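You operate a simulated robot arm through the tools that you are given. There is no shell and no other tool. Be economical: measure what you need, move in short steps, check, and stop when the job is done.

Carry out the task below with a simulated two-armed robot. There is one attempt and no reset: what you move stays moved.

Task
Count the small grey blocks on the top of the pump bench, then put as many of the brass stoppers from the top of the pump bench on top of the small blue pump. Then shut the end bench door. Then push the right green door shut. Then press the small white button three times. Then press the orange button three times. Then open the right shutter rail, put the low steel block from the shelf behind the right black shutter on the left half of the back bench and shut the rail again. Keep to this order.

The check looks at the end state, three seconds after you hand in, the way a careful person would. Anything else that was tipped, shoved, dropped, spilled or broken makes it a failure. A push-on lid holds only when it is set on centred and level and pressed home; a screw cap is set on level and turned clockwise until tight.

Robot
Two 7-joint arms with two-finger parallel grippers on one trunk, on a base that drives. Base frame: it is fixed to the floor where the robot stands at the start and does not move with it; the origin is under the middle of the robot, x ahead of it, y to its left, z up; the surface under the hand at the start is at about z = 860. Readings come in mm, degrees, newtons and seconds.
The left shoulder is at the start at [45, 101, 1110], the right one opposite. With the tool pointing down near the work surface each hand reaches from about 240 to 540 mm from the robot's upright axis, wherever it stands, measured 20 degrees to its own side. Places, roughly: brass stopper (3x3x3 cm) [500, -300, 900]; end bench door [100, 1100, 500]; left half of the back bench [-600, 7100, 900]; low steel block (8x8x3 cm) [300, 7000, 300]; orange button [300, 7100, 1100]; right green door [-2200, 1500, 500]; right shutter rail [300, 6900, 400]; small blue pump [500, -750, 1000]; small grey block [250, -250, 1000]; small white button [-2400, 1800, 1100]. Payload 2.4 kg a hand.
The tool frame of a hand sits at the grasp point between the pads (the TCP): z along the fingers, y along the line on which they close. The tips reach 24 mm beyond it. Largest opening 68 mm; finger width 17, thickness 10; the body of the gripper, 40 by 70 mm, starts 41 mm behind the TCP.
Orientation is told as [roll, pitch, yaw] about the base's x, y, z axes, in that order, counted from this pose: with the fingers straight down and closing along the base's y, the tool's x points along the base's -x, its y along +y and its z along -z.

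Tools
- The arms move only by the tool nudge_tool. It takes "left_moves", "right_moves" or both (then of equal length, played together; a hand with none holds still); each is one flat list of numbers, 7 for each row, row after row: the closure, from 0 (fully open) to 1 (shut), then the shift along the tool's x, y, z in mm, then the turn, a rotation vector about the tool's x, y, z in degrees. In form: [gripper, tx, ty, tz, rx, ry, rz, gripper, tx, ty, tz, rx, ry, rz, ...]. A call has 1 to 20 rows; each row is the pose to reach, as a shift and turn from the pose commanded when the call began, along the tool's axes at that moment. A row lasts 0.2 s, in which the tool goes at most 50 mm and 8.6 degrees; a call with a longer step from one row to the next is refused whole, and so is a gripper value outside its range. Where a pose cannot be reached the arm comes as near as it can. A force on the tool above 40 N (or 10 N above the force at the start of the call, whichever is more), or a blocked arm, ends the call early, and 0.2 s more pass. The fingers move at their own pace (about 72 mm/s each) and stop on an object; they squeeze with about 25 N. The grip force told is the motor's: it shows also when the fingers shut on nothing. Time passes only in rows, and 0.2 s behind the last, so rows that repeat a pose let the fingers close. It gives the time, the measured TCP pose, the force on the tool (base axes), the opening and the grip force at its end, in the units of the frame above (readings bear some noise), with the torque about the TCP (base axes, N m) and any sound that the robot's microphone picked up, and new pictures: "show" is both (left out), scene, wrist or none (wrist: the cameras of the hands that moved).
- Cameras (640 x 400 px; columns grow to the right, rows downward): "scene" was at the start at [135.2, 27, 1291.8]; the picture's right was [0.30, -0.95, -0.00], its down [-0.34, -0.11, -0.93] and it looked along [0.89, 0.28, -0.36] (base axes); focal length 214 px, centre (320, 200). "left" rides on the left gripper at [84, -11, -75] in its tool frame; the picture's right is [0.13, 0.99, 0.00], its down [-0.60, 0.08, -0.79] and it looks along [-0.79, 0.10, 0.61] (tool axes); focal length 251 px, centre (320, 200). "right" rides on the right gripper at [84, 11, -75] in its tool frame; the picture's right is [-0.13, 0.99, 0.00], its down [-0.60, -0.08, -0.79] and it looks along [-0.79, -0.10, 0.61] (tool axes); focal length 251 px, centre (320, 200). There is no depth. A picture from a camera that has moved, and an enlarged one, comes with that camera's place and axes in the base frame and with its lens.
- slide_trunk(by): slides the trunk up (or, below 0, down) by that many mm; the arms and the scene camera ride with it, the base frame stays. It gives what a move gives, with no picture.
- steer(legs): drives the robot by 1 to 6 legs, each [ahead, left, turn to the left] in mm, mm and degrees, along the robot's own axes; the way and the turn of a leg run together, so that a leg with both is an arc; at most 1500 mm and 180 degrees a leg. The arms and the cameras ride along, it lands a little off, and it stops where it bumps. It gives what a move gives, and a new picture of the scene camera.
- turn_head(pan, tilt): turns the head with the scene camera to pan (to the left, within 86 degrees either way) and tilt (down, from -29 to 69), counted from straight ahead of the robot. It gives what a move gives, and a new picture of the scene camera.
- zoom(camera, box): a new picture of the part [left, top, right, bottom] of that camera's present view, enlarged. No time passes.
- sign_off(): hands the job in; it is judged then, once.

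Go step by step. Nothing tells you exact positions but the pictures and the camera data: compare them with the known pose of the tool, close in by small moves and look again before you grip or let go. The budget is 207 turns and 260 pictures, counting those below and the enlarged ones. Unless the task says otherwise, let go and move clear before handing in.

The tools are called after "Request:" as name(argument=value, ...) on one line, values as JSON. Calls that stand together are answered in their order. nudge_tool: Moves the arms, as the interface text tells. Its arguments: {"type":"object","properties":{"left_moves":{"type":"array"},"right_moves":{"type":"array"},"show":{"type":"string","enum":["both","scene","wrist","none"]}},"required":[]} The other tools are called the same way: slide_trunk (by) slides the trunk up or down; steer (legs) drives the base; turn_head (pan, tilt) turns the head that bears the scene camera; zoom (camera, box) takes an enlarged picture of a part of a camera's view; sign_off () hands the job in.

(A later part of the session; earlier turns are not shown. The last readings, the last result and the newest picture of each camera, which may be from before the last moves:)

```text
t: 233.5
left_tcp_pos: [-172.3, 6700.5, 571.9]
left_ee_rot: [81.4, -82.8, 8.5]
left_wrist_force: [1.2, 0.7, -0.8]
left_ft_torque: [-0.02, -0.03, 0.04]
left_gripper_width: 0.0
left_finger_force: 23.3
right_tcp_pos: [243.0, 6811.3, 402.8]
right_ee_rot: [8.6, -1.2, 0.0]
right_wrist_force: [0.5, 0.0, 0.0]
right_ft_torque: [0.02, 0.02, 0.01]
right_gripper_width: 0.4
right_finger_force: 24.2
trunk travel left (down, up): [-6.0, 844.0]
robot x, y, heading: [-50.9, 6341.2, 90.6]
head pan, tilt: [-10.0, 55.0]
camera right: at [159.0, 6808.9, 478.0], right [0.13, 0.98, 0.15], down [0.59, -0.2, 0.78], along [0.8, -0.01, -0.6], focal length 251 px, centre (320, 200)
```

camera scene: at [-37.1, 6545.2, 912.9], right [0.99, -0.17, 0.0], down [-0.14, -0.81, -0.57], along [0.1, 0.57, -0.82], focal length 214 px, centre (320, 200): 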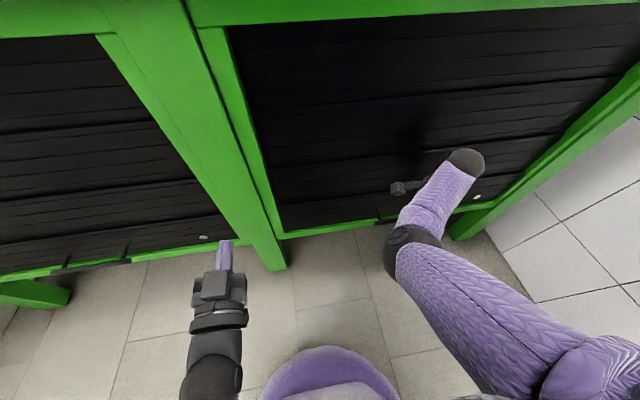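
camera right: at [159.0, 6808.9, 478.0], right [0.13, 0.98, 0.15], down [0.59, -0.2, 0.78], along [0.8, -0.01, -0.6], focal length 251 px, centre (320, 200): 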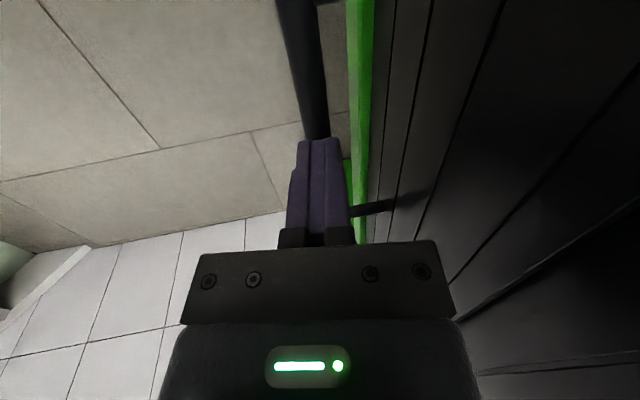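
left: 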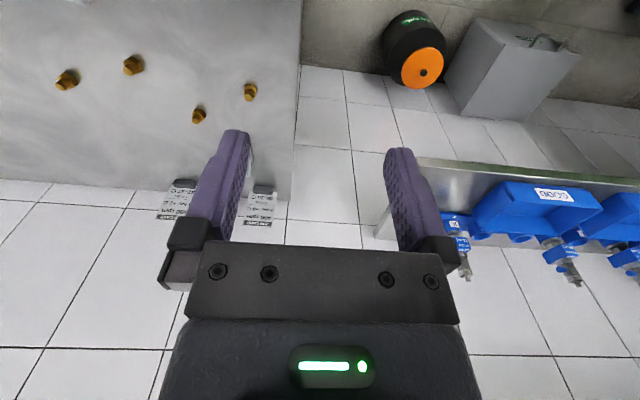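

The fingers closed above the bar; it is lower than thought. Open, lower 25 mm, and close again.

Request:
nudge_tool(right_moves=[0.4, 0, 0, 0, 0, 0, 0, 0.4, 0, 0, -10, 0, 0, 0, 0.4, 0, 0, -10, 0, 0, 0, 0.4, 0, -1, 10, 0, 0, 0, 0.4, 0, -2, 28, 0, 0, 0, 0.8, 0, -2, 28, 0, 0, 0, 1, 0, -2, 28, 0, 0, 0, 1, 0, -2, 28, 0, 0, 0], show="wrist")

```text
t: 235.3
left_tcp_pos: [-171.9, 6701.7, 571.3]
left_ee_rot: [81.0, -82.9, 8.8]
left_wrist_force: [-0.1, -0.6, -0.7]
left_ft_torque: [-0.02, -0.01, -0.01]
left_gripper_width: 0.1
left_finger_force: 23.7
right_tcp_pos: [244.1, 6812.3, 374.6]
right_ee_rot: [8.7, -1.1, 0.0]
right_wrist_force: [1.9, 12.3, -2.2]
right_ft_torque: [0.1, 0.28, -0.29]
right_gripper_width: 13.7
right_finger_force: 33.9
trunk travel left (down, up): [-6.0, 844.0]
robot x, y, heading: [-50.5, 6337.6, 90.4]
head pan, tilt: [-10.0, 55.0]
camera right: at [159.4, 6812.0, 450.9], right [0.13, 0.98, 0.15], down [0.59, -0.2, 0.78], along [0.8, -0.01, -0.6], focal length 251 px, centre (320, 200)
```

right: 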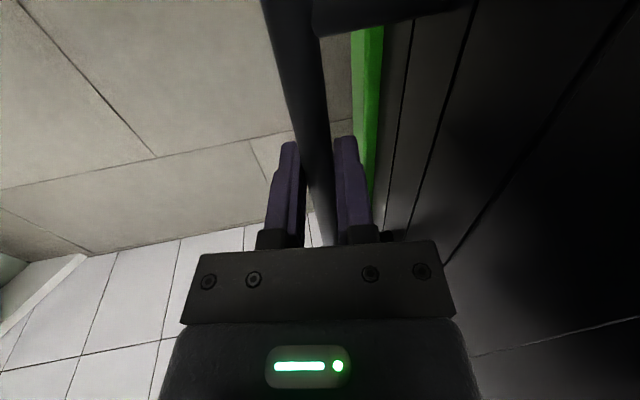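

Gripped the bar (13.7 mm). Lift a little to feel it.

Request:
nudge_tool(right_moves=[1, 0, 1.5, 0, 0, 0, 0, 1, 0, 3, -10, 0, 0, 0, 1, 0, 4.5, -20, 0, 0, 0, 1, 0, 6, -30, 0, 0, 0, 1, 0, 7.5, -40, 0, 0, 0], show="both")

```text
t: 236.5
left_tcp_pos: [-172.8, 6701.6, 570.8]
left_ee_rot: [81.0, -82.9, 8.8]
left_wrist_force: [1.1, -0.1, -0.1]
left_ft_torque: [0.0, 0.0, 0.01]
left_gripper_width: 0.0
left_finger_force: 24.4
right_tcp_pos: [244.1, 6813.6, 416.7]
right_ee_rot: [8.6, -1.1, -0.1]
right_wrist_force: [7.2, 3.0, -3.4]
right_ft_torque: [0.03, 0.45, -0.21]
right_gripper_width: 13.6
right_finger_force: 33.1
trunk travel left (down, up): [-6.0, 844.0]
robot x, y, heading: [-51.7, 6336.6, 90.4]
head pan, tilt: [-10.0, 55.0]
camera scene: at [-36.4, 6545.5, 912.8], right [0.99, -0.17, 0.0], down [-0.14, -0.81, -0.57], along [0.09, 0.56, -0.82], focal length 214 px, centre (320, 200)
camera right: at [159.3, 6812.3, 490.9], right [0.13, 0.98, 0.15], down [0.59, -0.2, 0.78], along [0.8, -0.01, -0.6], focal length 251 px, centre (320, 200)
```

scene: 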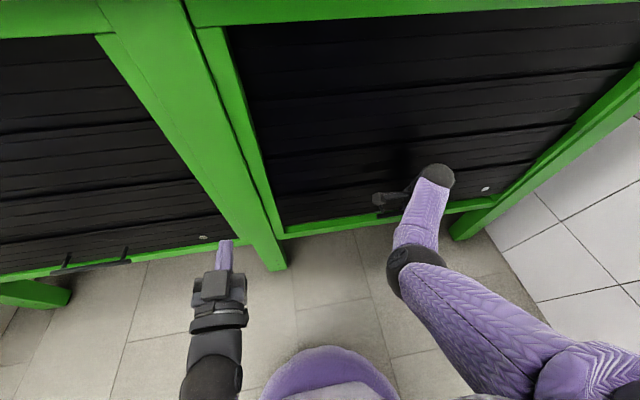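
right: 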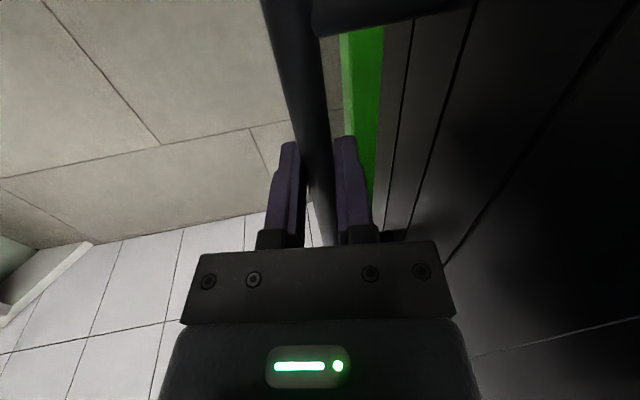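

It lifts freely. Raise it with the trunk by 190 mm.

Request:
slide_trunk(by=190)

Request:
zoom(camera="scene", box=[0, 0, 640, 400])

Request:
zoom(camera="right", box=[0, 0, 640, 400])

```text
t: 238.6
left_tcp_pos: [-172.2, 6699.4, 761.9]
left_ee_rot: [81.7, -82.7, 8.2]
left_wrist_force: [0.8, -0.2, -0.1]
left_ft_torque: [0.02, 0.01, -0.01]
left_gripper_width: 0.2
left_finger_force: 23.2
right_tcp_pos: [244.0, 6812.4, 606.9]
right_ee_rot: [8.8, -1.0, 0.0]
right_wrist_force: [10.5, -12.4, 4.6]
right_ft_torque: [-0.05, 0.58, -0.18]
right_gripper_width: 13.7
right_finger_force: 33.5
trunk travel left (down, up): [-196.0, 654.0]
robot x, y, heading: [-48.0, 6340.1, 90.5]
head pan, tilt: [-10.0, 55.0]
```

```text
1.00 times, centred on (320, 200) of scene (not enlarged: the box is as wide or as high as the picture)
camera zoom: at [-35.8, 6480.9, 1110.2], right [0.99, -0.17, 0.0], down [-0.14, -0.81, -0.57], along [0.09, 0.57, -0.82], focal length 214 px, centre (320, 200)
```

zoom: 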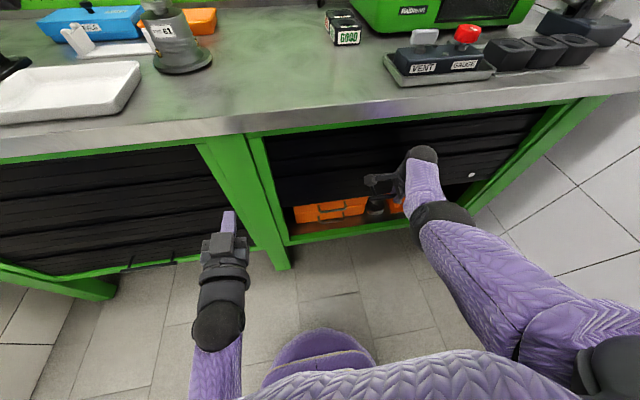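

```text
1.00 times, centred on (320, 200) of right (not enlarged: the box is as wide or as high as the picture)
camera zoom: at [159.3, 6811.9, 682.1], right [0.13, 0.98, 0.15], down [0.59, -0.2, 0.78], along [0.8, -0.01, -0.6], focal length 251 px, centre (320, 200)
```

zoom: 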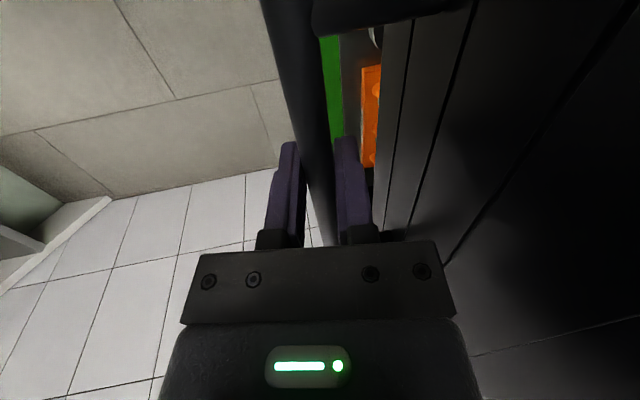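

The shutter is up about 230 mm; I see orange boxes inside. To lift further without hitting the bench edge, I'll tilt the wrist back around the bar.

Request:
nudge_tool(right_moves=[1, 0, 0, 0, -8, 0, 0, 1, 0, 0, 0, -16, 0, 0, 1, 0, 0, 0, -24, 0, 0], show="none")

Request:
slide_trunk(by=100)

Request:
turn_head(pan=-20, tilt=55)

```text
t: 239.4
left_tcp_pos: [-172.5, 6699.4, 760.8]
left_ee_rot: [82.0, -82.8, 7.7]
left_wrist_force: [0.2, 0.1, 0.5]
left_ft_torque: [0.01, -0.01, -0.02]
left_gripper_width: 0.0
left_finger_force: 23.5
right_tcp_pos: [243.2, 6811.2, 604.3]
right_ee_rot: [32.6, -1.0, 0.0]
right_wrist_force: [5.6, -31.0, -3.8]
right_ft_torque: [-0.42, 0.07, -0.62]
right_gripper_width: 13.3
right_finger_force: 33.7
trunk travel left (down, up): [-196.0, 654.0]
robot x, y, heading: [-48.4, 6335.3, 90.4]
head pan, tilt: [-10.0, 55.0]
```

```text
t: 240.0
left_tcp_pos: [-171.3, 6699.7, 787.2]
left_ee_rot: [84.1, -82.9, 5.7]
left_wrist_force: [-0.2, 0.5, 0.4]
left_ft_torque: [0.0, 0.03, 0.02]
left_gripper_width: 0.2
left_finger_force: 23.5
right_tcp_pos: [242.1, 6811.1, 630.4]
right_ee_rot: [32.6, -0.9, 0.0]
right_wrist_force: [-2.1, -9.7, 2.5]
right_ft_torque: [-0.23, 0.36, -0.54]
right_gripper_width: 13.6
right_finger_force: 34.2
trunk travel left (down, up): [-219.0, 630.0]
robot x, y, heading: [-48.9, 6338.1, 90.1]
head pan, tilt: [-10.0, 55.0]
stopped: the force on the tool passed its limit at 42 N (the readings are from after the stop); the commanded pose is now the measured one
```

```text
t: 240.7
left_tcp_pos: [-172.2, 6699.0, 786.8]
left_ee_rot: [84.3, -82.8, 5.7]
left_wrist_force: [-0.3, -0.7, -0.4]
left_ft_torque: [0.02, 0.03, 0.04]
left_gripper_width: 0.0
left_finger_force: 23.2
right_tcp_pos: [243.2, 6810.7, 629.0]
right_ee_rot: [32.7, -1.0, -0.1]
right_wrist_force: [0.0, -16.9, 3.4]
right_ft_torque: [-0.11, 0.53, -0.4]
right_gripper_width: 13.9
right_finger_force: 32.8
trunk travel left (down, up): [-219.0, 630.0]
robot x, y, heading: [-53.6, 6341.4, 90.4]
head pan, tilt: [-20.0, 55.0]
camera scene: at [-24.4, 6470.7, 1133.9], right [0.94, -0.33, 0.0], down [-0.27, -0.77, -0.57], along [0.19, 0.54, -0.82], focal length 214 px, centre (320, 200)
```

scene: 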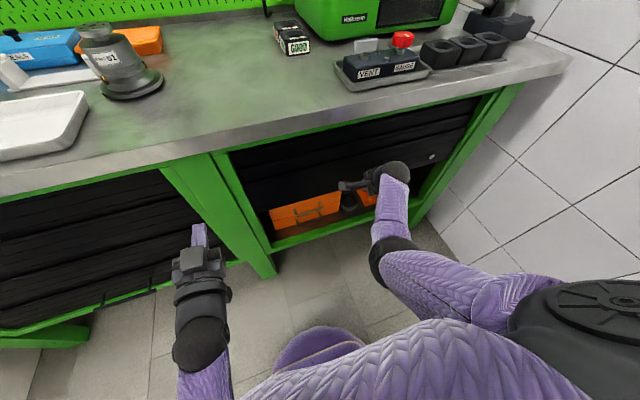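

The force is mostly a sideways preload; I'll relax by 3 mm in -y and lift on.

Request:
nudge_tool(right_moves=[1, 0, -2.5, -1.6, 0, 0, 0, 1, 0, -2.5, -1.6, 0, 0, 0], show="none")

Request:
slide_trunk(by=80)

Request:
zoom(camera="scene", box=[200, 100, 520, 300])

```text
t: 241.3
left_tcp_pos: [-171.5, 6700.7, 787.1]
left_ee_rot: [83.3, -82.8, 6.6]
left_wrist_force: [0.5, -0.2, 0.6]
left_ft_torque: [-0.02, 0.02, 0.02]
left_gripper_width: 0.0
left_finger_force: 23.5
right_tcp_pos: [243.8, 6810.2, 629.6]
right_ee_rot: [32.8, -1.0, 0.0]
right_wrist_force: [3.7, 9.7, 0.1]
right_ft_torque: [0.06, 0.17, -0.49]
right_gripper_width: 13.7
right_finger_force: 34.0
trunk travel left (down, up): [-219.0, 630.0]
robot x, y, heading: [-51.7, 6341.1, 90.4]
head pan, tilt: [-20.0, 55.0]
```

```text
t: 242.4
left_tcp_pos: [-171.1, 6701.4, 865.8]
left_ee_rot: [82.9, -82.8, 6.9]
left_wrist_force: [0.1, 0.5, -0.5]
left_ft_torque: [-0.01, -0.02, 0.01]
left_gripper_width: 0.0
left_finger_force: 23.6
right_tcp_pos: [244.4, 6809.6, 710.5]
right_ee_rot: [32.8, -1.0, 0.0]
right_wrist_force: [4.6, 14.9, 4.2]
right_ft_torque: [0.17, 0.78, -0.21]
right_gripper_width: 13.6
right_finger_force: 33.4
trunk travel left (down, up): [-299.0, 550.0]
robot x, y, heading: [-51.7, 6338.3, 90.5]
head pan, tilt: [-20.0, 55.0]
```

```text
2.00 times, centred on (360, 200) of scene
camera zoom: at [-23.9, 6455.1, 1214.9], right [0.94, -0.33, 0.0], down [-0.27, -0.77, -0.57], along [0.19, 0.54, -0.82], focal length 429 px, centre (240, 200)
```

zoom: 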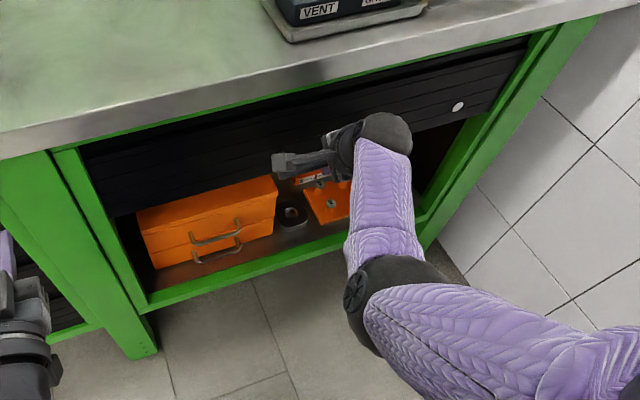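

Now at 710. One more lift of 50 mm, then I'll test whether the shutter stays by itself.

Request:
slide_trunk(by=45)

Request:
nudge_tool(right_moves=[0.7, 0, 0, 0, 0, 0, 0, 0.7, 0, 0, 0, 0, 0, 0, 0.7, 0, 0, 0, 0, 0, 0], show="wrist")

Request:
zoom(camera="scene", box=[200, 100, 520, 300])

```text
t: 243.3
left_tcp_pos: [-171.3, 6701.8, 910.3]
left_ee_rot: [82.9, -82.8, 6.9]
left_wrist_force: [-0.3, -1.0, -0.1]
left_ft_torque: [0.0, -0.03, 0.02]
left_gripper_width: 0.0
left_finger_force: 23.4
right_tcp_pos: [243.1, 6810.5, 754.8]
right_ee_rot: [32.7, -1.0, -0.1]
right_wrist_force: [3.2, 16.7, 3.8]
right_ft_torque: [0.1, 0.62, -0.27]
right_gripper_width: 13.5
right_finger_force: 32.9
trunk travel left (down, up): [-344.0, 505.0]
robot x, y, heading: [-50.6, 6339.4, 90.4]
head pan, tilt: [-20.0, 55.0]
```

```text
t: 244.1
left_tcp_pos: [-171.8, 6700.8, 910.9]
left_ee_rot: [83.7, -83.0, 6.2]
left_wrist_force: [0.0, -0.6, 0.1]
left_ft_torque: [0.0, 0.0, 0.0]
left_gripper_width: 0.2
left_finger_force: 23.5
right_tcp_pos: [243.3, 6807.0, 754.8]
right_ee_rot: [32.6, -1.0, -0.1]
right_wrist_force: [-1.0, -0.6, 0.0]
right_ft_torque: [0.01, 0.01, -0.01]
right_gripper_width: 20.5
right_finger_force: 0.1
trunk travel left (down, up): [-344.0, 505.0]
robot x, y, heading: [-49.1, 6335.7, 90.6]
head pan, tilt: [-20.0, 55.0]
camera right: at [158.8, 6777.1, 823.2], right [0.12, 0.84, 0.54], down [0.59, -0.49, 0.64], along [0.8, 0.24, -0.55], focal length 251 px, centre (320, 200)
```

right: 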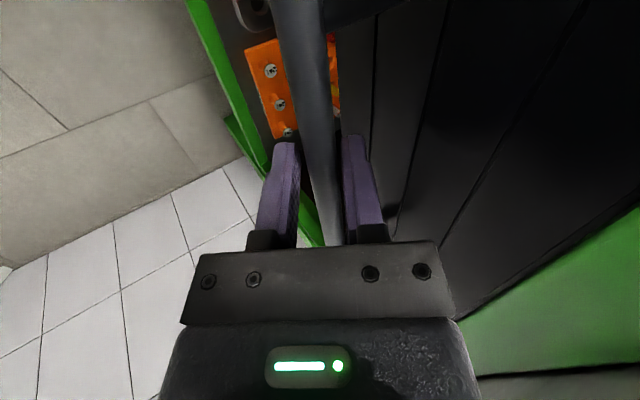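

```text
2.00 times, centred on (360, 200) of scene
camera zoom: at [-24.1, 6445.3, 1260.4], right [0.94, -0.34, 0.0], down [-0.27, -0.77, -0.57], along [0.19, 0.54, -0.82], focal length 429 px, centre (240, 200)
```

zoom: 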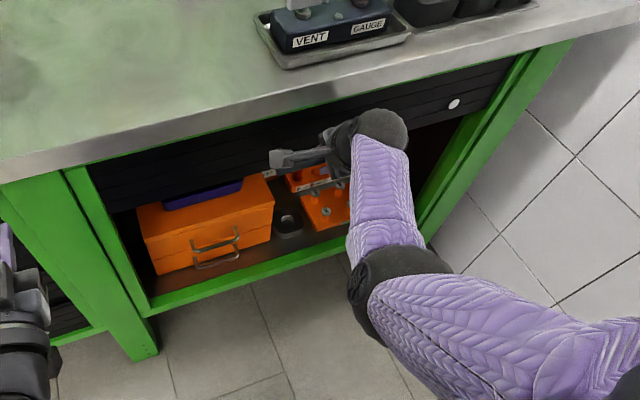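

The shutter stays up on its own. I'll withdraw the hand and look into the cabinet.

Request:
nudge_tool(right_moves=[0.5, 0, 0, -30, 0, 0, 0, 0.5, 0, -20, -70, 0, 0, 0, 0.5, 0, -50, -100, 0, 0, 0], show="none")

Request:
steer(legs=[[-40, 150, 0]])

Request:
slide_trunk(by=-340)

Request:
turn_head(pan=-35, tilt=45)

```text
t: 244.9
left_tcp_pos: [-172.1, 6700.5, 911.4]
left_ee_rot: [83.6, -82.9, 6.3]
left_wrist_force: [0.2, -0.3, -0.4]
left_ft_torque: [0.0, -0.03, -0.03]
left_gripper_width: 0.0
left_finger_force: 24.1
right_tcp_pos: [243.0, 6713.0, 812.4]
right_ee_rot: [32.6, -1.0, 0.0]
right_wrist_force: [0.9, -0.2, -0.4]
right_ft_torque: [0.03, 0.01, -0.01]
right_gripper_width: 34.3
right_finger_force: 0.1
trunk travel left (down, up): [-344.0, 505.0]
robot x, y, heading: [-50.0, 6341.1, 90.3]
head pan, tilt: [-20.0, 55.0]
```

```text
t: 246.3
left_tcp_pos: [-319.4, 6659.2, 910.5]
left_ee_rot: [83.5, -82.9, 6.2]
left_wrist_force: [0.5, -0.5, -0.1]
left_ft_torque: [0.0, -0.02, -0.01]
left_gripper_width: 0.0
left_finger_force: 23.6
right_tcp_pos: [93.6, 6672.2, 812.8]
right_ee_rot: [32.7, -0.9, 0.0]
right_wrist_force: [0.7, -0.2, -0.9]
right_ft_torque: [0.0, 0.01, -0.02]
right_gripper_width: 33.7
right_finger_force: 0.0
trunk travel left (down, up): [-344.0, 505.0]
robot x, y, heading: [-200.4, 6294.7, 90.3]
head pan, tilt: [-20.0, 55.0]
camera scene: at [-171.7, 6404.1, 1260.4], right [0.94, -0.34, 0.0], down [-0.27, -0.77, -0.57], along [0.19, 0.54, -0.82], focal length 214 px, centre (320, 200)
```

scene: 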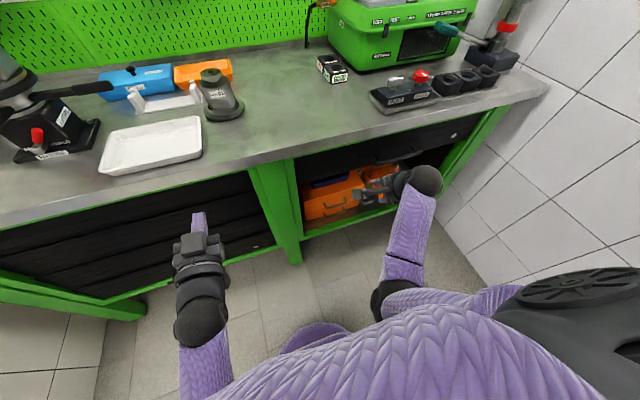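

```text
t: 249.6
left_tcp_pos: [-319.0, 6659.2, 571.1]
left_ee_rot: [83.9, -82.8, 5.9]
left_wrist_force: [0.1, -0.1, -0.1]
left_ft_torque: [0.0, 0.0, 0.03]
left_gripper_width: 0.2
left_finger_force: 23.7
right_tcp_pos: [94.7, 6672.4, 472.3]
right_ee_rot: [32.7, -1.0, 0.0]
right_wrist_force: [0.3, 0.5, -0.5]
right_ft_torque: [0.01, 0.05, -0.02]
right_gripper_width: 34.2
right_finger_force: 0.0
trunk travel left (down, up): [-4.0, 845.0]
robot x, y, heading: [-197.7, 6298.8, 90.4]
head pan, tilt: [-20.0, 55.0]
```

```text
t: 250.4
left_tcp_pos: [-319.1, 6659.5, 570.8]
left_ee_rot: [83.4, -82.8, 6.3]
left_wrist_force: [-1.5, -0.1, -0.1]
left_ft_torque: [-0.01, -0.01, 0.0]
left_gripper_width: 0.0
left_finger_force: 23.9
right_tcp_pos: [93.5, 6673.7, 473.5]
right_ee_rot: [32.7, -1.0, 0.0]
right_wrist_force: [0.7, -0.4, -0.8]
right_ft_torque: [-0.01, 0.01, 0.02]
right_gripper_width: 34.0
right_finger_force: 0.0
trunk travel left (down, up): [-4.0, 845.0]
robot x, y, heading: [-193.7, 6299.4, 90.2]
head pan, tilt: [-35.0, 45.0]
camera scene: at [-150.4, 6500.3, 924.5], right [0.82, -0.57, 0.0], down [-0.4, -0.58, -0.71], along [0.4, 0.58, -0.71], focal length 214 px, centre (320, 200)
```

scene: 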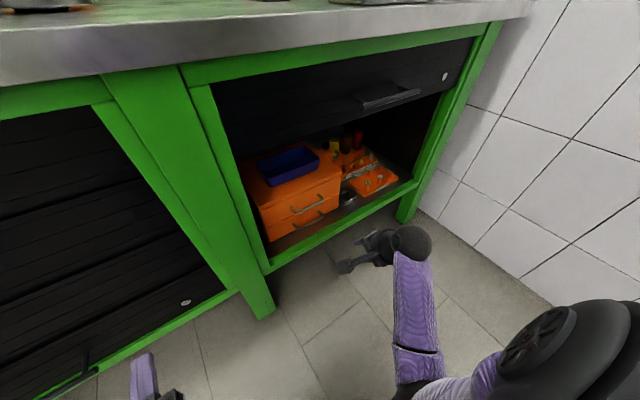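

Request:
zoom(camera="scene", box=[250, 120, 410, 240])

Request:
zoom(camera="right", box=[0, 0, 640, 400])

```text
3.33 times, centred on (330, 180) of scene
camera zoom: at [-150.4, 6500.3, 924.5], right [0.82, -0.57, 0.0], down [-0.4, -0.58, -0.71], along [0.4, 0.58, -0.71], focal length 715 px, centre (287, 267)
```

zoom: 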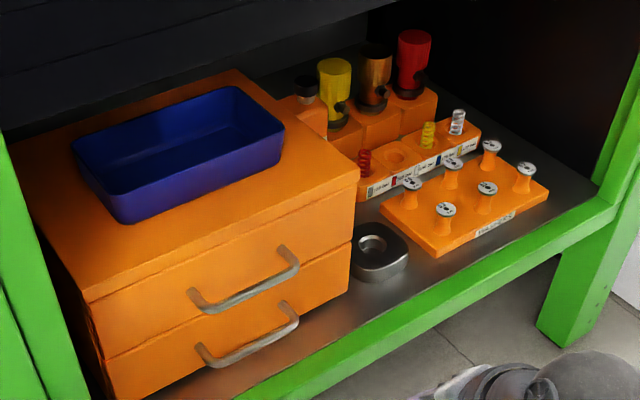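

```text
1.00 times, centred on (320, 200) of right (not enlarged: the box is as wide or as high as the picture)
camera zoom: at [10.7, 6640.2, 540.9], right [0.12, 0.83, 0.54], down [0.59, -0.49, 0.64], along [0.8, 0.24, -0.55], focal length 251 px, centre (320, 200)
```

zoom: 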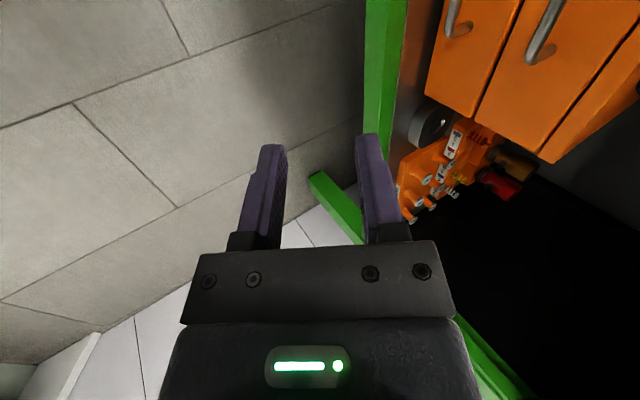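

The steel block with a round hole sits near (305, 6965, 300), between the orange drawers and the orange fixture. It's too wide to grip outside, so I'll grip its right wall with one finger in the hole. First reorient the right hand (closing along x, pitched forward).

Request:
slide_trunk(by=300)

Request:
nudge_tool(right_moves=[0.5, 0, 0, -5, 0, 0, -8.2, 0.5, 0, 0, -10, 0, 0, -16.4, 0.5, 0, 0, -15, 0, 0, -24.6, 0.5, 0, 0, -20, 0, 0, -32.8, 0.5, 0, 0, -25, 0, 0, -41, 0.5, 0, 0, -30, 0, 0, -49.2, 0.5, 0, 0, -30, 0, 0, -57.4, 0.5, 0, 0, -30, 0, 0, -65.6, 0.5, 0, 0, -30, 0, 0, -73.8, 0.5, 0, 0, -30, 0, 0, -82, 0.5, 0, 0, -30, 0, 0, -90], show="scene")

```text
t: 253.4
left_tcp_pos: [-318.7, 6659.5, 872.2]
left_ee_rot: [83.3, -82.9, 6.4]
left_wrist_force: [0.1, 0.4, -0.3]
left_ft_torque: [0.0, 0.0, -0.03]
left_gripper_width: 0.0
left_finger_force: 23.7
right_tcp_pos: [95.1, 6673.3, 772.3]
right_ee_rot: [32.6, -1.0, 0.0]
right_wrist_force: [0.0, 0.0, 0.5]
right_ft_torque: [0.0, -0.03, 0.02]
right_gripper_width: 33.9
right_finger_force: 0.1
trunk travel left (down, up): [-304.0, 545.0]
robot x, y, heading: [-195.0, 6299.8, 90.3]
head pan, tilt: [-35.0, 45.0]
```

```text
t: 255.8
left_tcp_pos: [-319.4, 6658.9, 872.7]
left_ee_rot: [83.6, -82.9, 6.1]
left_wrist_force: [0.2, 0.4, 0.0]
left_ft_torque: [0.0, -0.01, 0.01]
left_gripper_width: 0.1
left_finger_force: 24.0
right_tcp_pos: [95.0, 6655.7, 798.1]
right_ee_rot: [-1.3, -32.5, 90.6]
right_wrist_force: [-0.3, 0.8, -0.1]
right_ft_torque: [0.03, -0.03, 0.04]
right_gripper_width: 34.0
right_finger_force: 0.0
trunk travel left (down, up): [-304.0, 545.0]
robot x, y, heading: [-200.5, 6298.8, 90.4]
head pan, tilt: [-35.0, 45.0]
camera scene: at [-149.6, 6410.7, 1233.4], right [0.82, -0.57, 0.0], down [-0.4, -0.58, -0.71], along [0.4, 0.58, -0.71], focal length 214 px, centre (320, 200)
```

scene: 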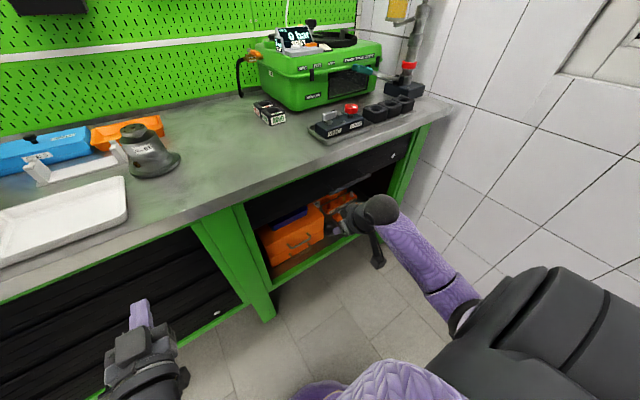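

Request:
steer(legs=[[50, 0, 0], [0, -280, 0]])

Request:
slide_trunk(by=-300)

Request:
zoom(camera="right", box=[0, 0, 640, 400])

Request:
turn_head(pan=-20, tilt=45)

```text
t: 258.3
left_tcp_pos: [-37.7, 6710.2, 871.3]
left_ee_rot: [83.6, -82.8, 6.2]
left_wrist_force: [0.3, -0.8, 0.5]
left_ft_torque: [0.04, 0.0, 0.03]
left_gripper_width: 0.0
left_finger_force: 23.4
right_tcp_pos: [377.9, 6707.8, 798.6]
right_ee_rot: [-1.2, -32.6, 90.6]
right_wrist_force: [-0.7, 0.0, -0.2]
right_ft_torque: [-0.04, -0.03, -0.03]
right_gripper_width: 33.8
right_finger_force: 0.1
trunk travel left (down, up): [-304.0, 545.0]
robot x, y, heading: [84.1, 6352.8, 90.4]
head pan, tilt: [-35.0, 45.0]
camera scene: at [133.2, 6462.7, 1233.4], right [0.82, -0.57, 0.0], down [-0.4, -0.58, -0.71], along [0.4, 0.58, -0.71], focal length 214 px, centre (320, 200)
```

scene: 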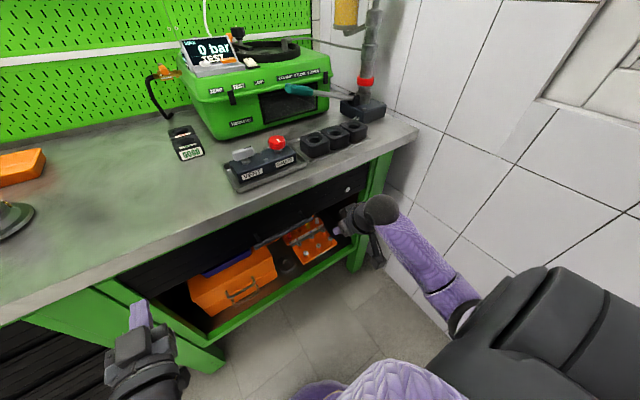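

```text
t: 261.3
left_tcp_pos: [-36.5, 6711.3, 571.1]
left_ee_rot: [83.9, -82.7, 5.9]
left_wrist_force: [0.0, 0.2, 0.3]
left_ft_torque: [0.01, 0.02, 0.0]
left_gripper_width: 0.2
left_finger_force: 23.8
right_tcp_pos: [377.5, 6707.8, 498.9]
right_ee_rot: [-1.2, -32.7, 90.6]
right_wrist_force: [0.9, 0.7, 0.1]
right_ft_torque: [0.0, -0.03, -0.02]
right_gripper_width: 33.9
right_finger_force: 0.0
trunk travel left (down, up): [-4.0, 845.0]
robot x, y, heading: [82.5, 6352.5, 90.3]
head pan, tilt: [-35.0, 45.0]
```

```text
1.00 times, centred on (320, 200) of right (not enlarged: the box is as wide or as high as the picture)
camera zoom: at [366.9, 6596.1, 516.5], right [-0.99, 0.11, 0.05], down [0.06, 0.08, 0.99], along [0.1, 0.99, -0.09], focal length 251 px, centre (320, 200)
```

zoom: 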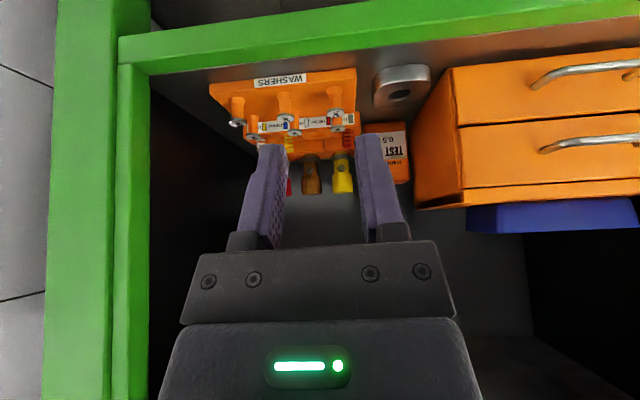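

```text
t: 262.1
left_tcp_pos: [-37.2, 6710.4, 571.6]
left_ee_rot: [83.4, -82.7, 6.3]
left_wrist_force: [0.5, -0.3, 0.0]
left_ft_torque: [0.01, -0.02, 0.02]
left_gripper_width: 0.0
left_finger_force: 23.6
right_tcp_pos: [377.5, 6709.0, 496.8]
right_ee_rot: [-1.2, -32.6, 90.6]
right_wrist_force: [-0.1, 0.3, -0.8]
right_ft_torque: [-0.02, 0.02, 0.01]
right_gripper_width: 34.0
right_finger_force: 0.0
trunk travel left (down, up): [-4.0, 845.0]
robot x, y, heading: [86.0, 6345.1, 90.3]
head pan, tilt: [-20.0, 45.0]
camera scene: at [113.7, 6561.9, 924.5], right [0.94, -0.34, 0.0], down [-0.24, -0.67, -0.71], along [0.24, 0.67, -0.71], focal length 214 px, centre (320, 200)
```

scene: 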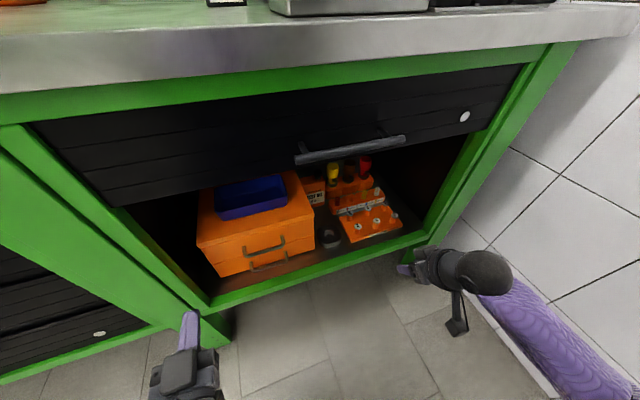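

The wrist view is clear: block top centre ≈ (281, 6939, 345), with the drawers to its left and the washer fixture about 22 mm to its right. I'll move the hand in closer, steepening it to about 18° tilt.

Request:
nudge_tool(right_moves=[0.56, -25, 14, 32, 0, 3, 0, 0.56, -49, 27, 64, 0, 6, 0, 0.56, -73, 40, 97, 0, 9, 0, 0.56, -98, 54, 129, 0, 12, 0, 0.56, -122, 67, 161, 0, 14.6, 0], show="both")

```text
t: 263.3
left_tcp_pos: [-35.9, 6711.5, 571.4]
left_ee_rot: [83.5, -82.8, 6.2]
left_wrist_force: [0.1, 0.2, 0.1]
left_ft_torque: [0.04, 0.04, 0.03]
left_gripper_width: 0.0
left_finger_force: 23.9
right_tcp_pos: [311.4, 6897.0, 427.1]
right_ee_rot: [-1.1, -18.1, 90.4]
right_wrist_force: [-0.1, 0.7, -0.2]
right_ft_torque: [-0.02, 0.04, -0.01]
right_gripper_width: 30.1
right_finger_force: 0.0
trunk travel left (down, up): [-4.0, 845.0]
robot x, y, heading: [85.2, 6349.2, 90.5]
head pan, tilt: [-20.0, 45.0]
camera scene: at [113.8, 6561.9, 924.5], right [0.94, -0.34, 0.0], down [-0.24, -0.67, -0.71], along [0.24, 0.67, -0.71], focal length 214 px, centre (320, 200)
camera right: at [299.8, 6793.8, 472.7], right [-0.99, 0.12, 0.02], down [0.06, 0.33, 0.94], along [0.11, 0.94, -0.33], focal length 251 px, centre (320, 200)
```

scene: 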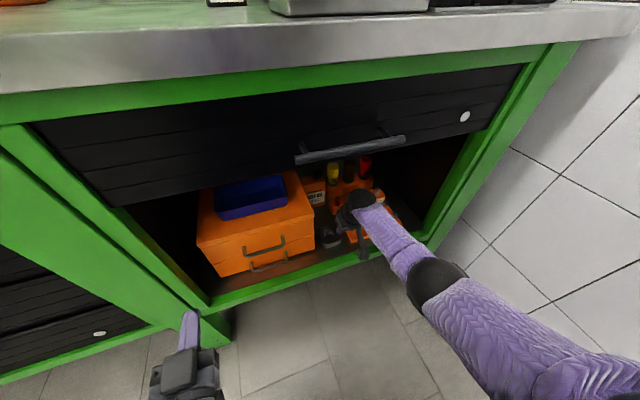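
right: 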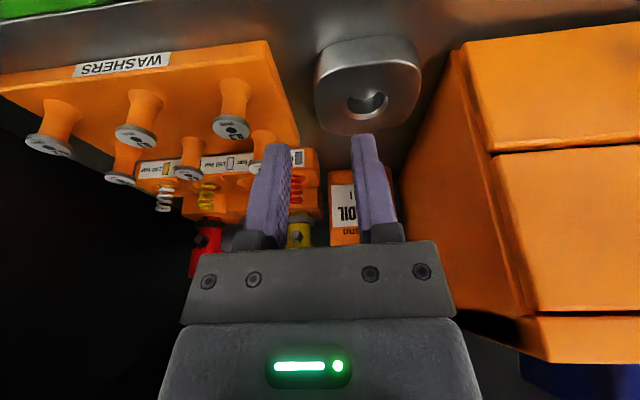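

The hole is at (282, 6949), 31 mm wide; fixture edge at x≈346. I'll go above the right wall (TCP x≈309), opening 37 mm.

Request:
nudge_tool(right_moves=[0.456, -12, 1, 18, 0, 3, 0, 0.456, -23, 2, 37, 0, 6, 0, 0.456, -33.5, 2.4, 55, 0, 8, 0], show="wrist")

```text
t: 264.1
left_tcp_pos: [-36.0, 6710.9, 571.6]
left_ee_rot: [83.6, -82.9, 6.2]
left_wrist_force: [-0.2, -0.3, 0.4]
left_ft_torque: [-0.01, -0.02, -0.01]
left_gripper_width: 0.1
left_finger_force: 23.5
right_tcp_pos: [301.3, 6901.2, 406.2]
right_ee_rot: [-1.1, -11.2, 90.2]
right_wrist_force: [0.0, -0.7, 0.6]
right_ft_torque: [0.0, 0.01, -0.03]
right_gripper_width: 36.9
right_finger_force: 0.0
right hand out of reach, approached as far as the arm can: row 2, 3
trunk travel left (down, up): [-4.0, 845.0]
robot x, y, heading: [87.5, 6348.1, 90.6]
head pan, tilt: [-20.0, 45.0]
camera right: at [290.5, 6803.4, 463.8], right [-0.99, 0.13, 0.01], down [0.06, 0.44, 0.9], along [0.11, 0.89, -0.44], focal length 251 px, centre (320, 200)
```

right: 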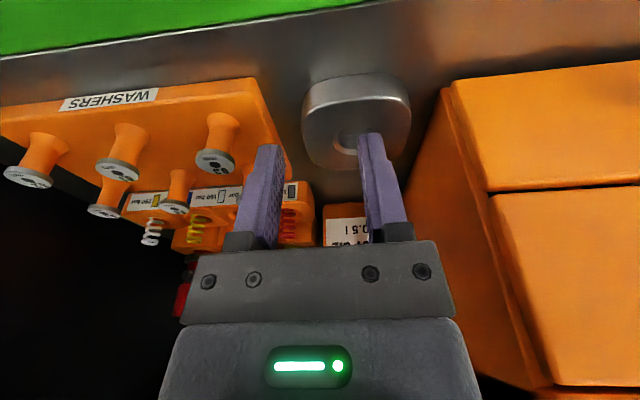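

Out of reach from here; I'll pull the hand back 60 mm and drive 100 mm ahead.

Request:
nudge_tool(right_moves=[0.456, 30, -4, -6, 0, 0, 0, 0.456, 59, -8, -11.4, 0, 0, 0], show="none")

Request:
steer(legs=[[100, 0, 0]])

Request:
zoom(camera="right", box=[0, 0, 640, 400])

```text
t: 264.7
left_tcp_pos: [-37.3, 6710.8, 571.0]
left_ee_rot: [83.4, -82.9, 6.4]
left_wrist_force: [0.7, -0.9, -0.7]
left_ft_torque: [-0.03, 0.0, 0.05]
left_gripper_width: 0.5
left_finger_force: 23.2
right_tcp_pos: [310.6, 6840.9, 407.4]
right_ee_rot: [-1.1, -10.0, 90.1]
right_wrist_force: [-1.1, -0.5, 0.2]
right_ft_torque: [-0.01, 0.02, -0.02]
right_gripper_width: 36.9
right_finger_force: 0.0
trunk travel left (down, up): [-4.0, 845.0]
robot x, y, heading: [81.5, 6349.4, 90.7]
head pan, tilt: [-20.0, 45.0]
```

```text
t: 265.8
left_tcp_pos: [-38.1, 6810.4, 572.3]
left_ee_rot: [83.5, -82.8, 6.4]
left_wrist_force: [0.4, -0.8, 0.9]
left_ft_torque: [-0.04, 0.02, 0.01]
left_gripper_width: 0.0
left_finger_force: 23.7
right_tcp_pos: [309.8, 6940.7, 407.8]
right_ee_rot: [-1.1, -9.9, 90.2]
right_wrist_force: [0.3, -0.3, 1.0]
right_ft_torque: [0.03, 0.01, -0.02]
right_gripper_width: 37.2
right_finger_force: 0.2
trunk travel left (down, up): [-4.0, 845.0]
robot x, y, heading: [79.6, 6448.3, 90.4]
head pan, tilt: [-20.0, 45.0]
camera scene: at [112.8, 6661.8, 924.5], right [0.94, -0.34, 0.0], down [-0.24, -0.67, -0.71], along [0.24, 0.67, -0.71], focal length 214 px, centre (320, 200)
```

scene: 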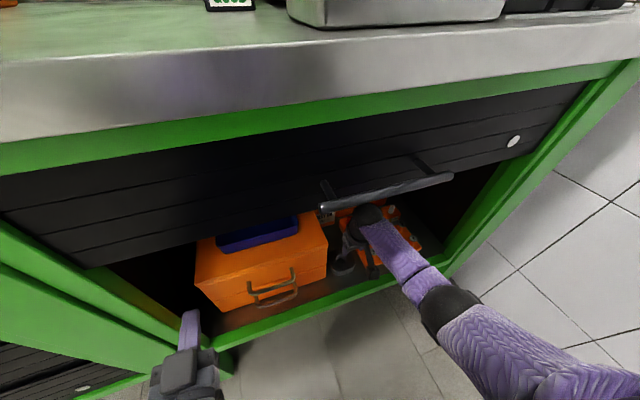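

```text
1.00 times, centred on (320, 200) of right (not enlarged: the box is as wide or as high as the picture)
camera zoom: at [298.1, 6844.7, 467.5], right [-0.99, 0.13, 0.01], down [0.06, 0.46, 0.89], along [0.11, 0.88, -0.46], focal length 251 px, centre (320, 200)
```

zoom: 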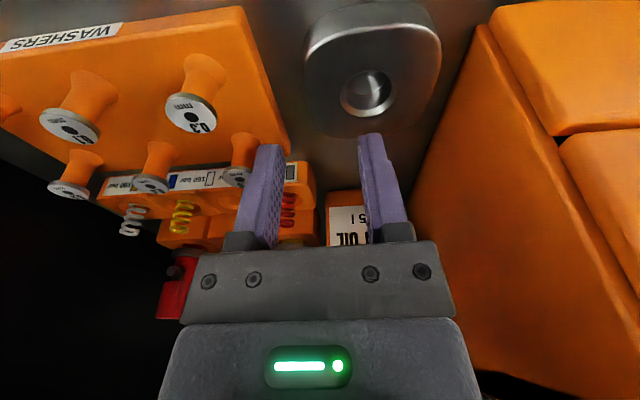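

Both views agree: hole centre (283, 6948). I'll draw the left hand back and lower the right hand to just above the block top.

Request:
nudge_tool(right_moves=[0.456, -3, 0.8, 12, 0, 0, 0, 0.456, 0, 0.8, 27, 0, 0, 0, 0.456, 1.2, 0.8, 37, 0, 0, 0], left_moves=[1, 0, 0, -30, 0, 0, 0, 1, 0, 0, -60, 0, 0, 0, 1, 0, 0, -80, 0, 0, 0], show="none")

Request:
zoom(camera="right", box=[220, 0, 460, 160])

```text
t: 266.6
left_tcp_pos: [-38.3, 6730.8, 572.8]
left_ee_rot: [82.8, -83.0, 7.1]
left_wrist_force: [0.2, 0.5, -0.5]
left_ft_torque: [0.0, -0.03, 0.01]
left_gripper_width: 0.1
left_finger_force: 24.0
right_tcp_pos: [309.1, 6945.0, 370.7]
right_ee_rot: [-1.0, -9.9, 90.1]
right_wrist_force: [-0.1, -0.9, 0.1]
right_ft_torque: [0.0, 0.0, -0.03]
right_gripper_width: 37.1
right_finger_force: 0.1
trunk travel left (down, up): [-4.0, 845.0]
robot x, y, heading: [81.5, 6449.9, 90.4]
head pan, tilt: [-20.0, 45.0]
```

```text
2.50 times, centred on (340, 80) of right
camera zoom: at [298.3, 6849.7, 430.8], right [-0.99, 0.13, 0.01], down [0.06, 0.46, 0.89], along [0.11, 0.88, -0.46], focal length 629 px, centre (270, 500)
```

zoom: 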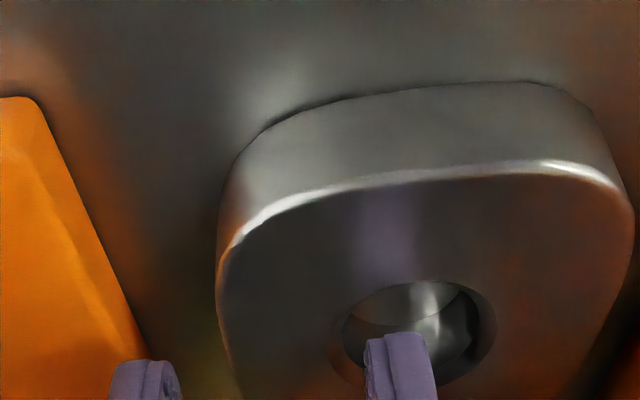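

The inner finger is over the hole but slightly too far back. Shift 4 mm toward me and enter a few millimetres.

Request:
nudge_tool(right_moves=[0.456, 3.9, 0, -0.7, 0, 0, 0, 0.456, 4.6, 0, 3.2, 0, 0, 0, 0.456, 5.3, 0, 7.2, 0, 0, 0], show="none")

Request:
zoom(camera="right", box=[220, 0, 460, 160])

```text
t: 267.4
left_tcp_pos: [-37.7, 6731.5, 573.4]
left_ee_rot: [83.4, -83.0, 6.4]
left_wrist_force: [0.4, 0.6, 0.0]
left_ft_torque: [0.03, 0.04, 0.01]
left_gripper_width: 0.3
left_finger_force: 23.4
right_tcp_pos: [309.1, 6942.3, 362.7]
right_ee_rot: [-1.0, -10.1, 90.1]
right_wrist_force: [-0.4, 1.7, 1.3]
right_ft_torque: [0.06, 0.02, -0.08]
right_gripper_width: 37.0
right_finger_force: 0.0
trunk travel left (down, up): [-4.0, 845.0]
robot x, y, heading: [84.7, 6448.7, 90.3]
head pan, tilt: [-20.0, 45.0]
```

```text
2.50 times, centred on (340, 80) of right
camera zoom: at [298.1, 6846.1, 423.3], right [-0.99, 0.13, 0.01], down [0.06, 0.46, 0.89], along [0.11, 0.88, -0.46], focal length 629 px, centre (270, 500)
```

zoom: 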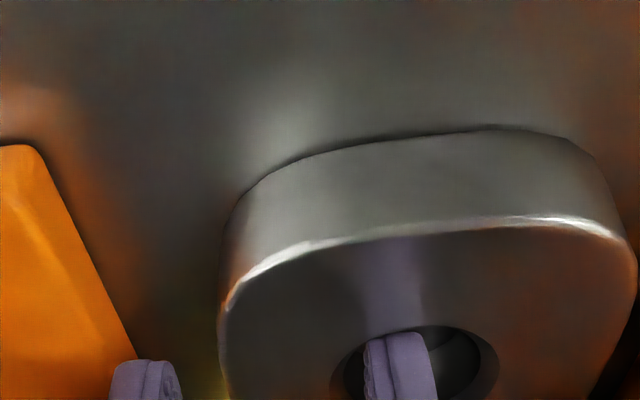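

Request:
nudge_tool(right_moves=[0.456, -2.5, 0.8, 0.4, 0, 0, 0, 0.456, -2, 0.8, 4, 0, 0, 0, 0.456, -1.4, 0.8, 8, 0, 0, 0], show="none")

Request:
zoom(camera="right", box=[220, 40, 460, 200])

```text
t: 268.2
left_tcp_pos: [-37.8, 6730.9, 572.0]
left_ee_rot: [83.5, -82.9, 6.3]
left_wrist_force: [-0.1, -0.1, -0.1]
left_ft_torque: [0.03, -0.01, -0.03]
left_gripper_width: 0.0
left_finger_force: 23.7
right_tcp_pos: [308.8, 6944.3, 354.9]
right_ee_rot: [-1.0, -10.0, 90.1]
right_wrist_force: [0.6, -0.5, -0.6]
right_ft_torque: [0.02, 0.04, 0.01]
right_gripper_width: 36.6
right_finger_force: 0.0
trunk travel left (down, up): [-4.0, 845.0]
robot x, y, heading: [85.9, 6449.3, 90.4]
head pan, tilt: [-20.0, 45.0]
```

```text
2.50 times, centred on (340, 120) of right
camera zoom: at [297.6, 6848.5, 415.2], right [-0.99, 0.13, 0.01], down [0.06, 0.46, 0.89], along [0.11, 0.88, -0.46], focal length 629 px, centre (270, 400)
```

zoom: 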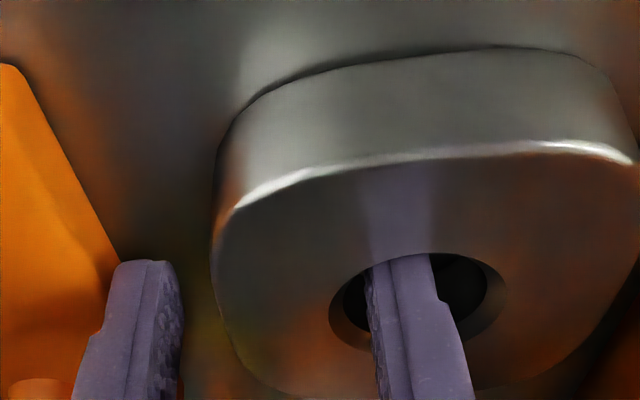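

The finger is in the hole with no contact force. Lower 8 mm more and close.

Request:
nudge_tool(right_moves=[0.456, 0.7, 0, 4, 0, 0, 0, 0.456, 1.4, 0, 8, 0, 0, 0], show="none")

Request:
nudge_tool(right_moves=[0.6, 0, 0, 0, 0, 0, 0, 0.8, 0, 0, 0, 0, 0, 0, 1, 0, 0, 0, 0, 0, 0, 1, 0, 0, 0, 0, 0, 0], show="wrist")

```text
t: 268.8
left_tcp_pos: [-37.5, 6729.0, 574.4]
left_ee_rot: [84.8, -82.9, 5.0]
left_wrist_force: [0.1, -0.3, -0.5]
left_ft_torque: [0.0, 0.02, -0.04]
left_gripper_width: 0.0
left_finger_force: 24.1
right_tcp_pos: [309.2, 6944.5, 350.3]
right_ee_rot: [-1.0, -10.3, 90.1]
right_wrist_force: [-1.0, -7.9, 27.5]
right_ft_torque: [-0.28, 0.59, 0.33]
right_gripper_width: 37.2
right_finger_force: 0.1
trunk travel left (down, up): [-4.0, 845.0]
robot x, y, heading: [85.4, 6447.3, 90.5]
head pan, tilt: [-20.0, 45.0]
```

```text
t: 269.9
left_tcp_pos: [-37.1, 6731.1, 572.1]
left_ee_rot: [84.0, -82.9, 5.7]
left_wrist_force: [0.0, 1.2, -0.1]
left_ft_torque: [0.02, 0.0, 0.0]
left_gripper_width: 0.1
left_finger_force: 23.8
right_tcp_pos: [309.5, 6945.5, 351.1]
right_ee_rot: [-1.1, -10.5, 90.1]
right_wrist_force: [-1.2, -5.6, 26.0]
right_ft_torque: [-0.95, 0.7, 0.2]
right_gripper_width: 24.1
right_finger_force: 25.1
trunk travel left (down, up): [-4.0, 845.0]
robot x, y, heading: [80.7, 6448.4, 90.1]
head pan, tilt: [-20.0, 45.0]
stopped in row 4 (right hand): the force on the tool passed its limit at 40 N (the readings are from after the stop); the commanded pose is now the measured one
camera right: at [297.9, 6849.7, 409.6], right [-0.99, 0.13, 0.01], down [0.06, 0.45, 0.89], along [0.11, 0.88, -0.45], focal length 251 px, centre (320, 200)
```

right: 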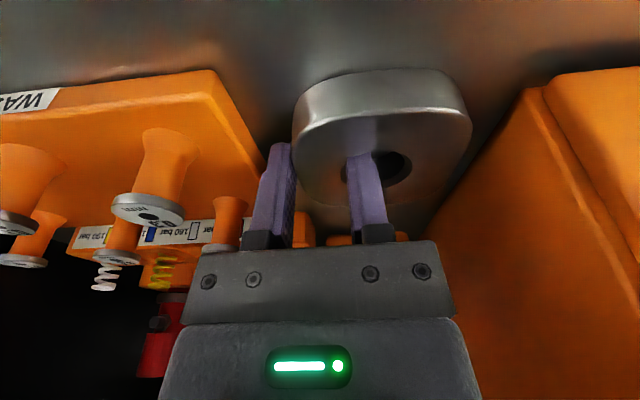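

Gripped on the wall (24 mm). Lift a little to test the hold.

Request:
nudge_tool(right_moves=[1, -0.7, 0, -4, 0, 0, 0, 1, -2, 0, -12, 0, 0, 0, 1, -3.5, 0, -20, 0, 0, 0, 1, -5.2, 0, -30, 0, 0, 0], show="both")

```text
t: 270.9
left_tcp_pos: [-37.5, 6731.1, 572.1]
left_ee_rot: [83.2, -82.8, 6.6]
left_wrist_force: [1.4, 0.5, 0.8]
left_ft_torque: [0.01, -0.01, 0.02]
left_gripper_width: 0.3
left_finger_force: 23.5
right_tcp_pos: [308.7, 6945.3, 378.5]
right_ee_rot: [-1.2, -10.1, 90.1]
right_wrist_force: [-0.3, 0.4, -8.4]
right_ft_torque: [0.0, -0.19, 0.0]
right_gripper_width: 23.9
right_finger_force: 24.7
trunk travel left (down, up): [-4.0, 845.0]
robot x, y, heading: [83.3, 6448.4, 90.6]
head pan, tilt: [-20.0, 45.0]
camera scene: at [113.1, 6662.4, 924.3], right [0.94, -0.34, 0.0], down [-0.24, -0.67, -0.71], along [0.24, 0.67, -0.71], focal length 214 px, centre (320, 200)
camera right: at [297.3, 6849.0, 438.1], right [-0.99, 0.13, 0.0], down [0.06, 0.45, 0.89], along [0.11, 0.88, -0.46], focal length 251 px, centre (320, 200)
```

scene: 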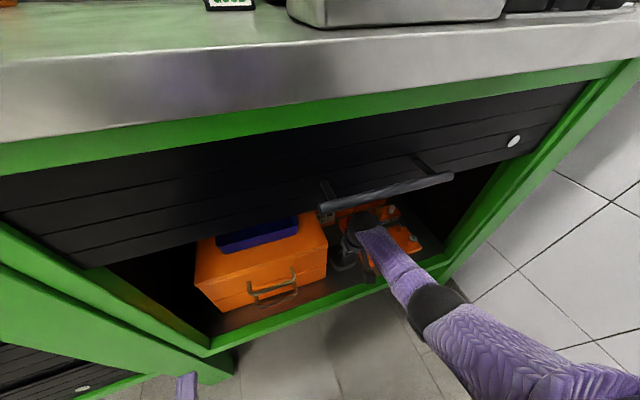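
right: 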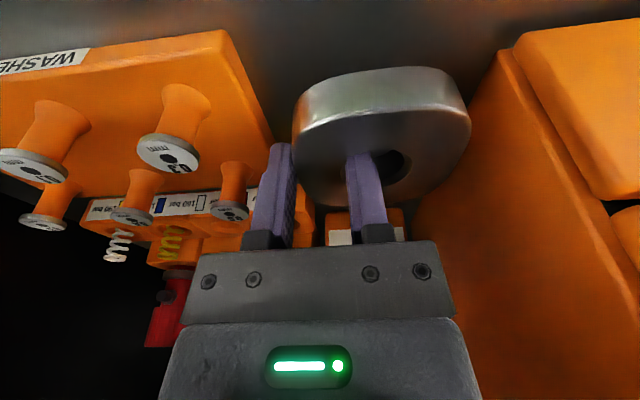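

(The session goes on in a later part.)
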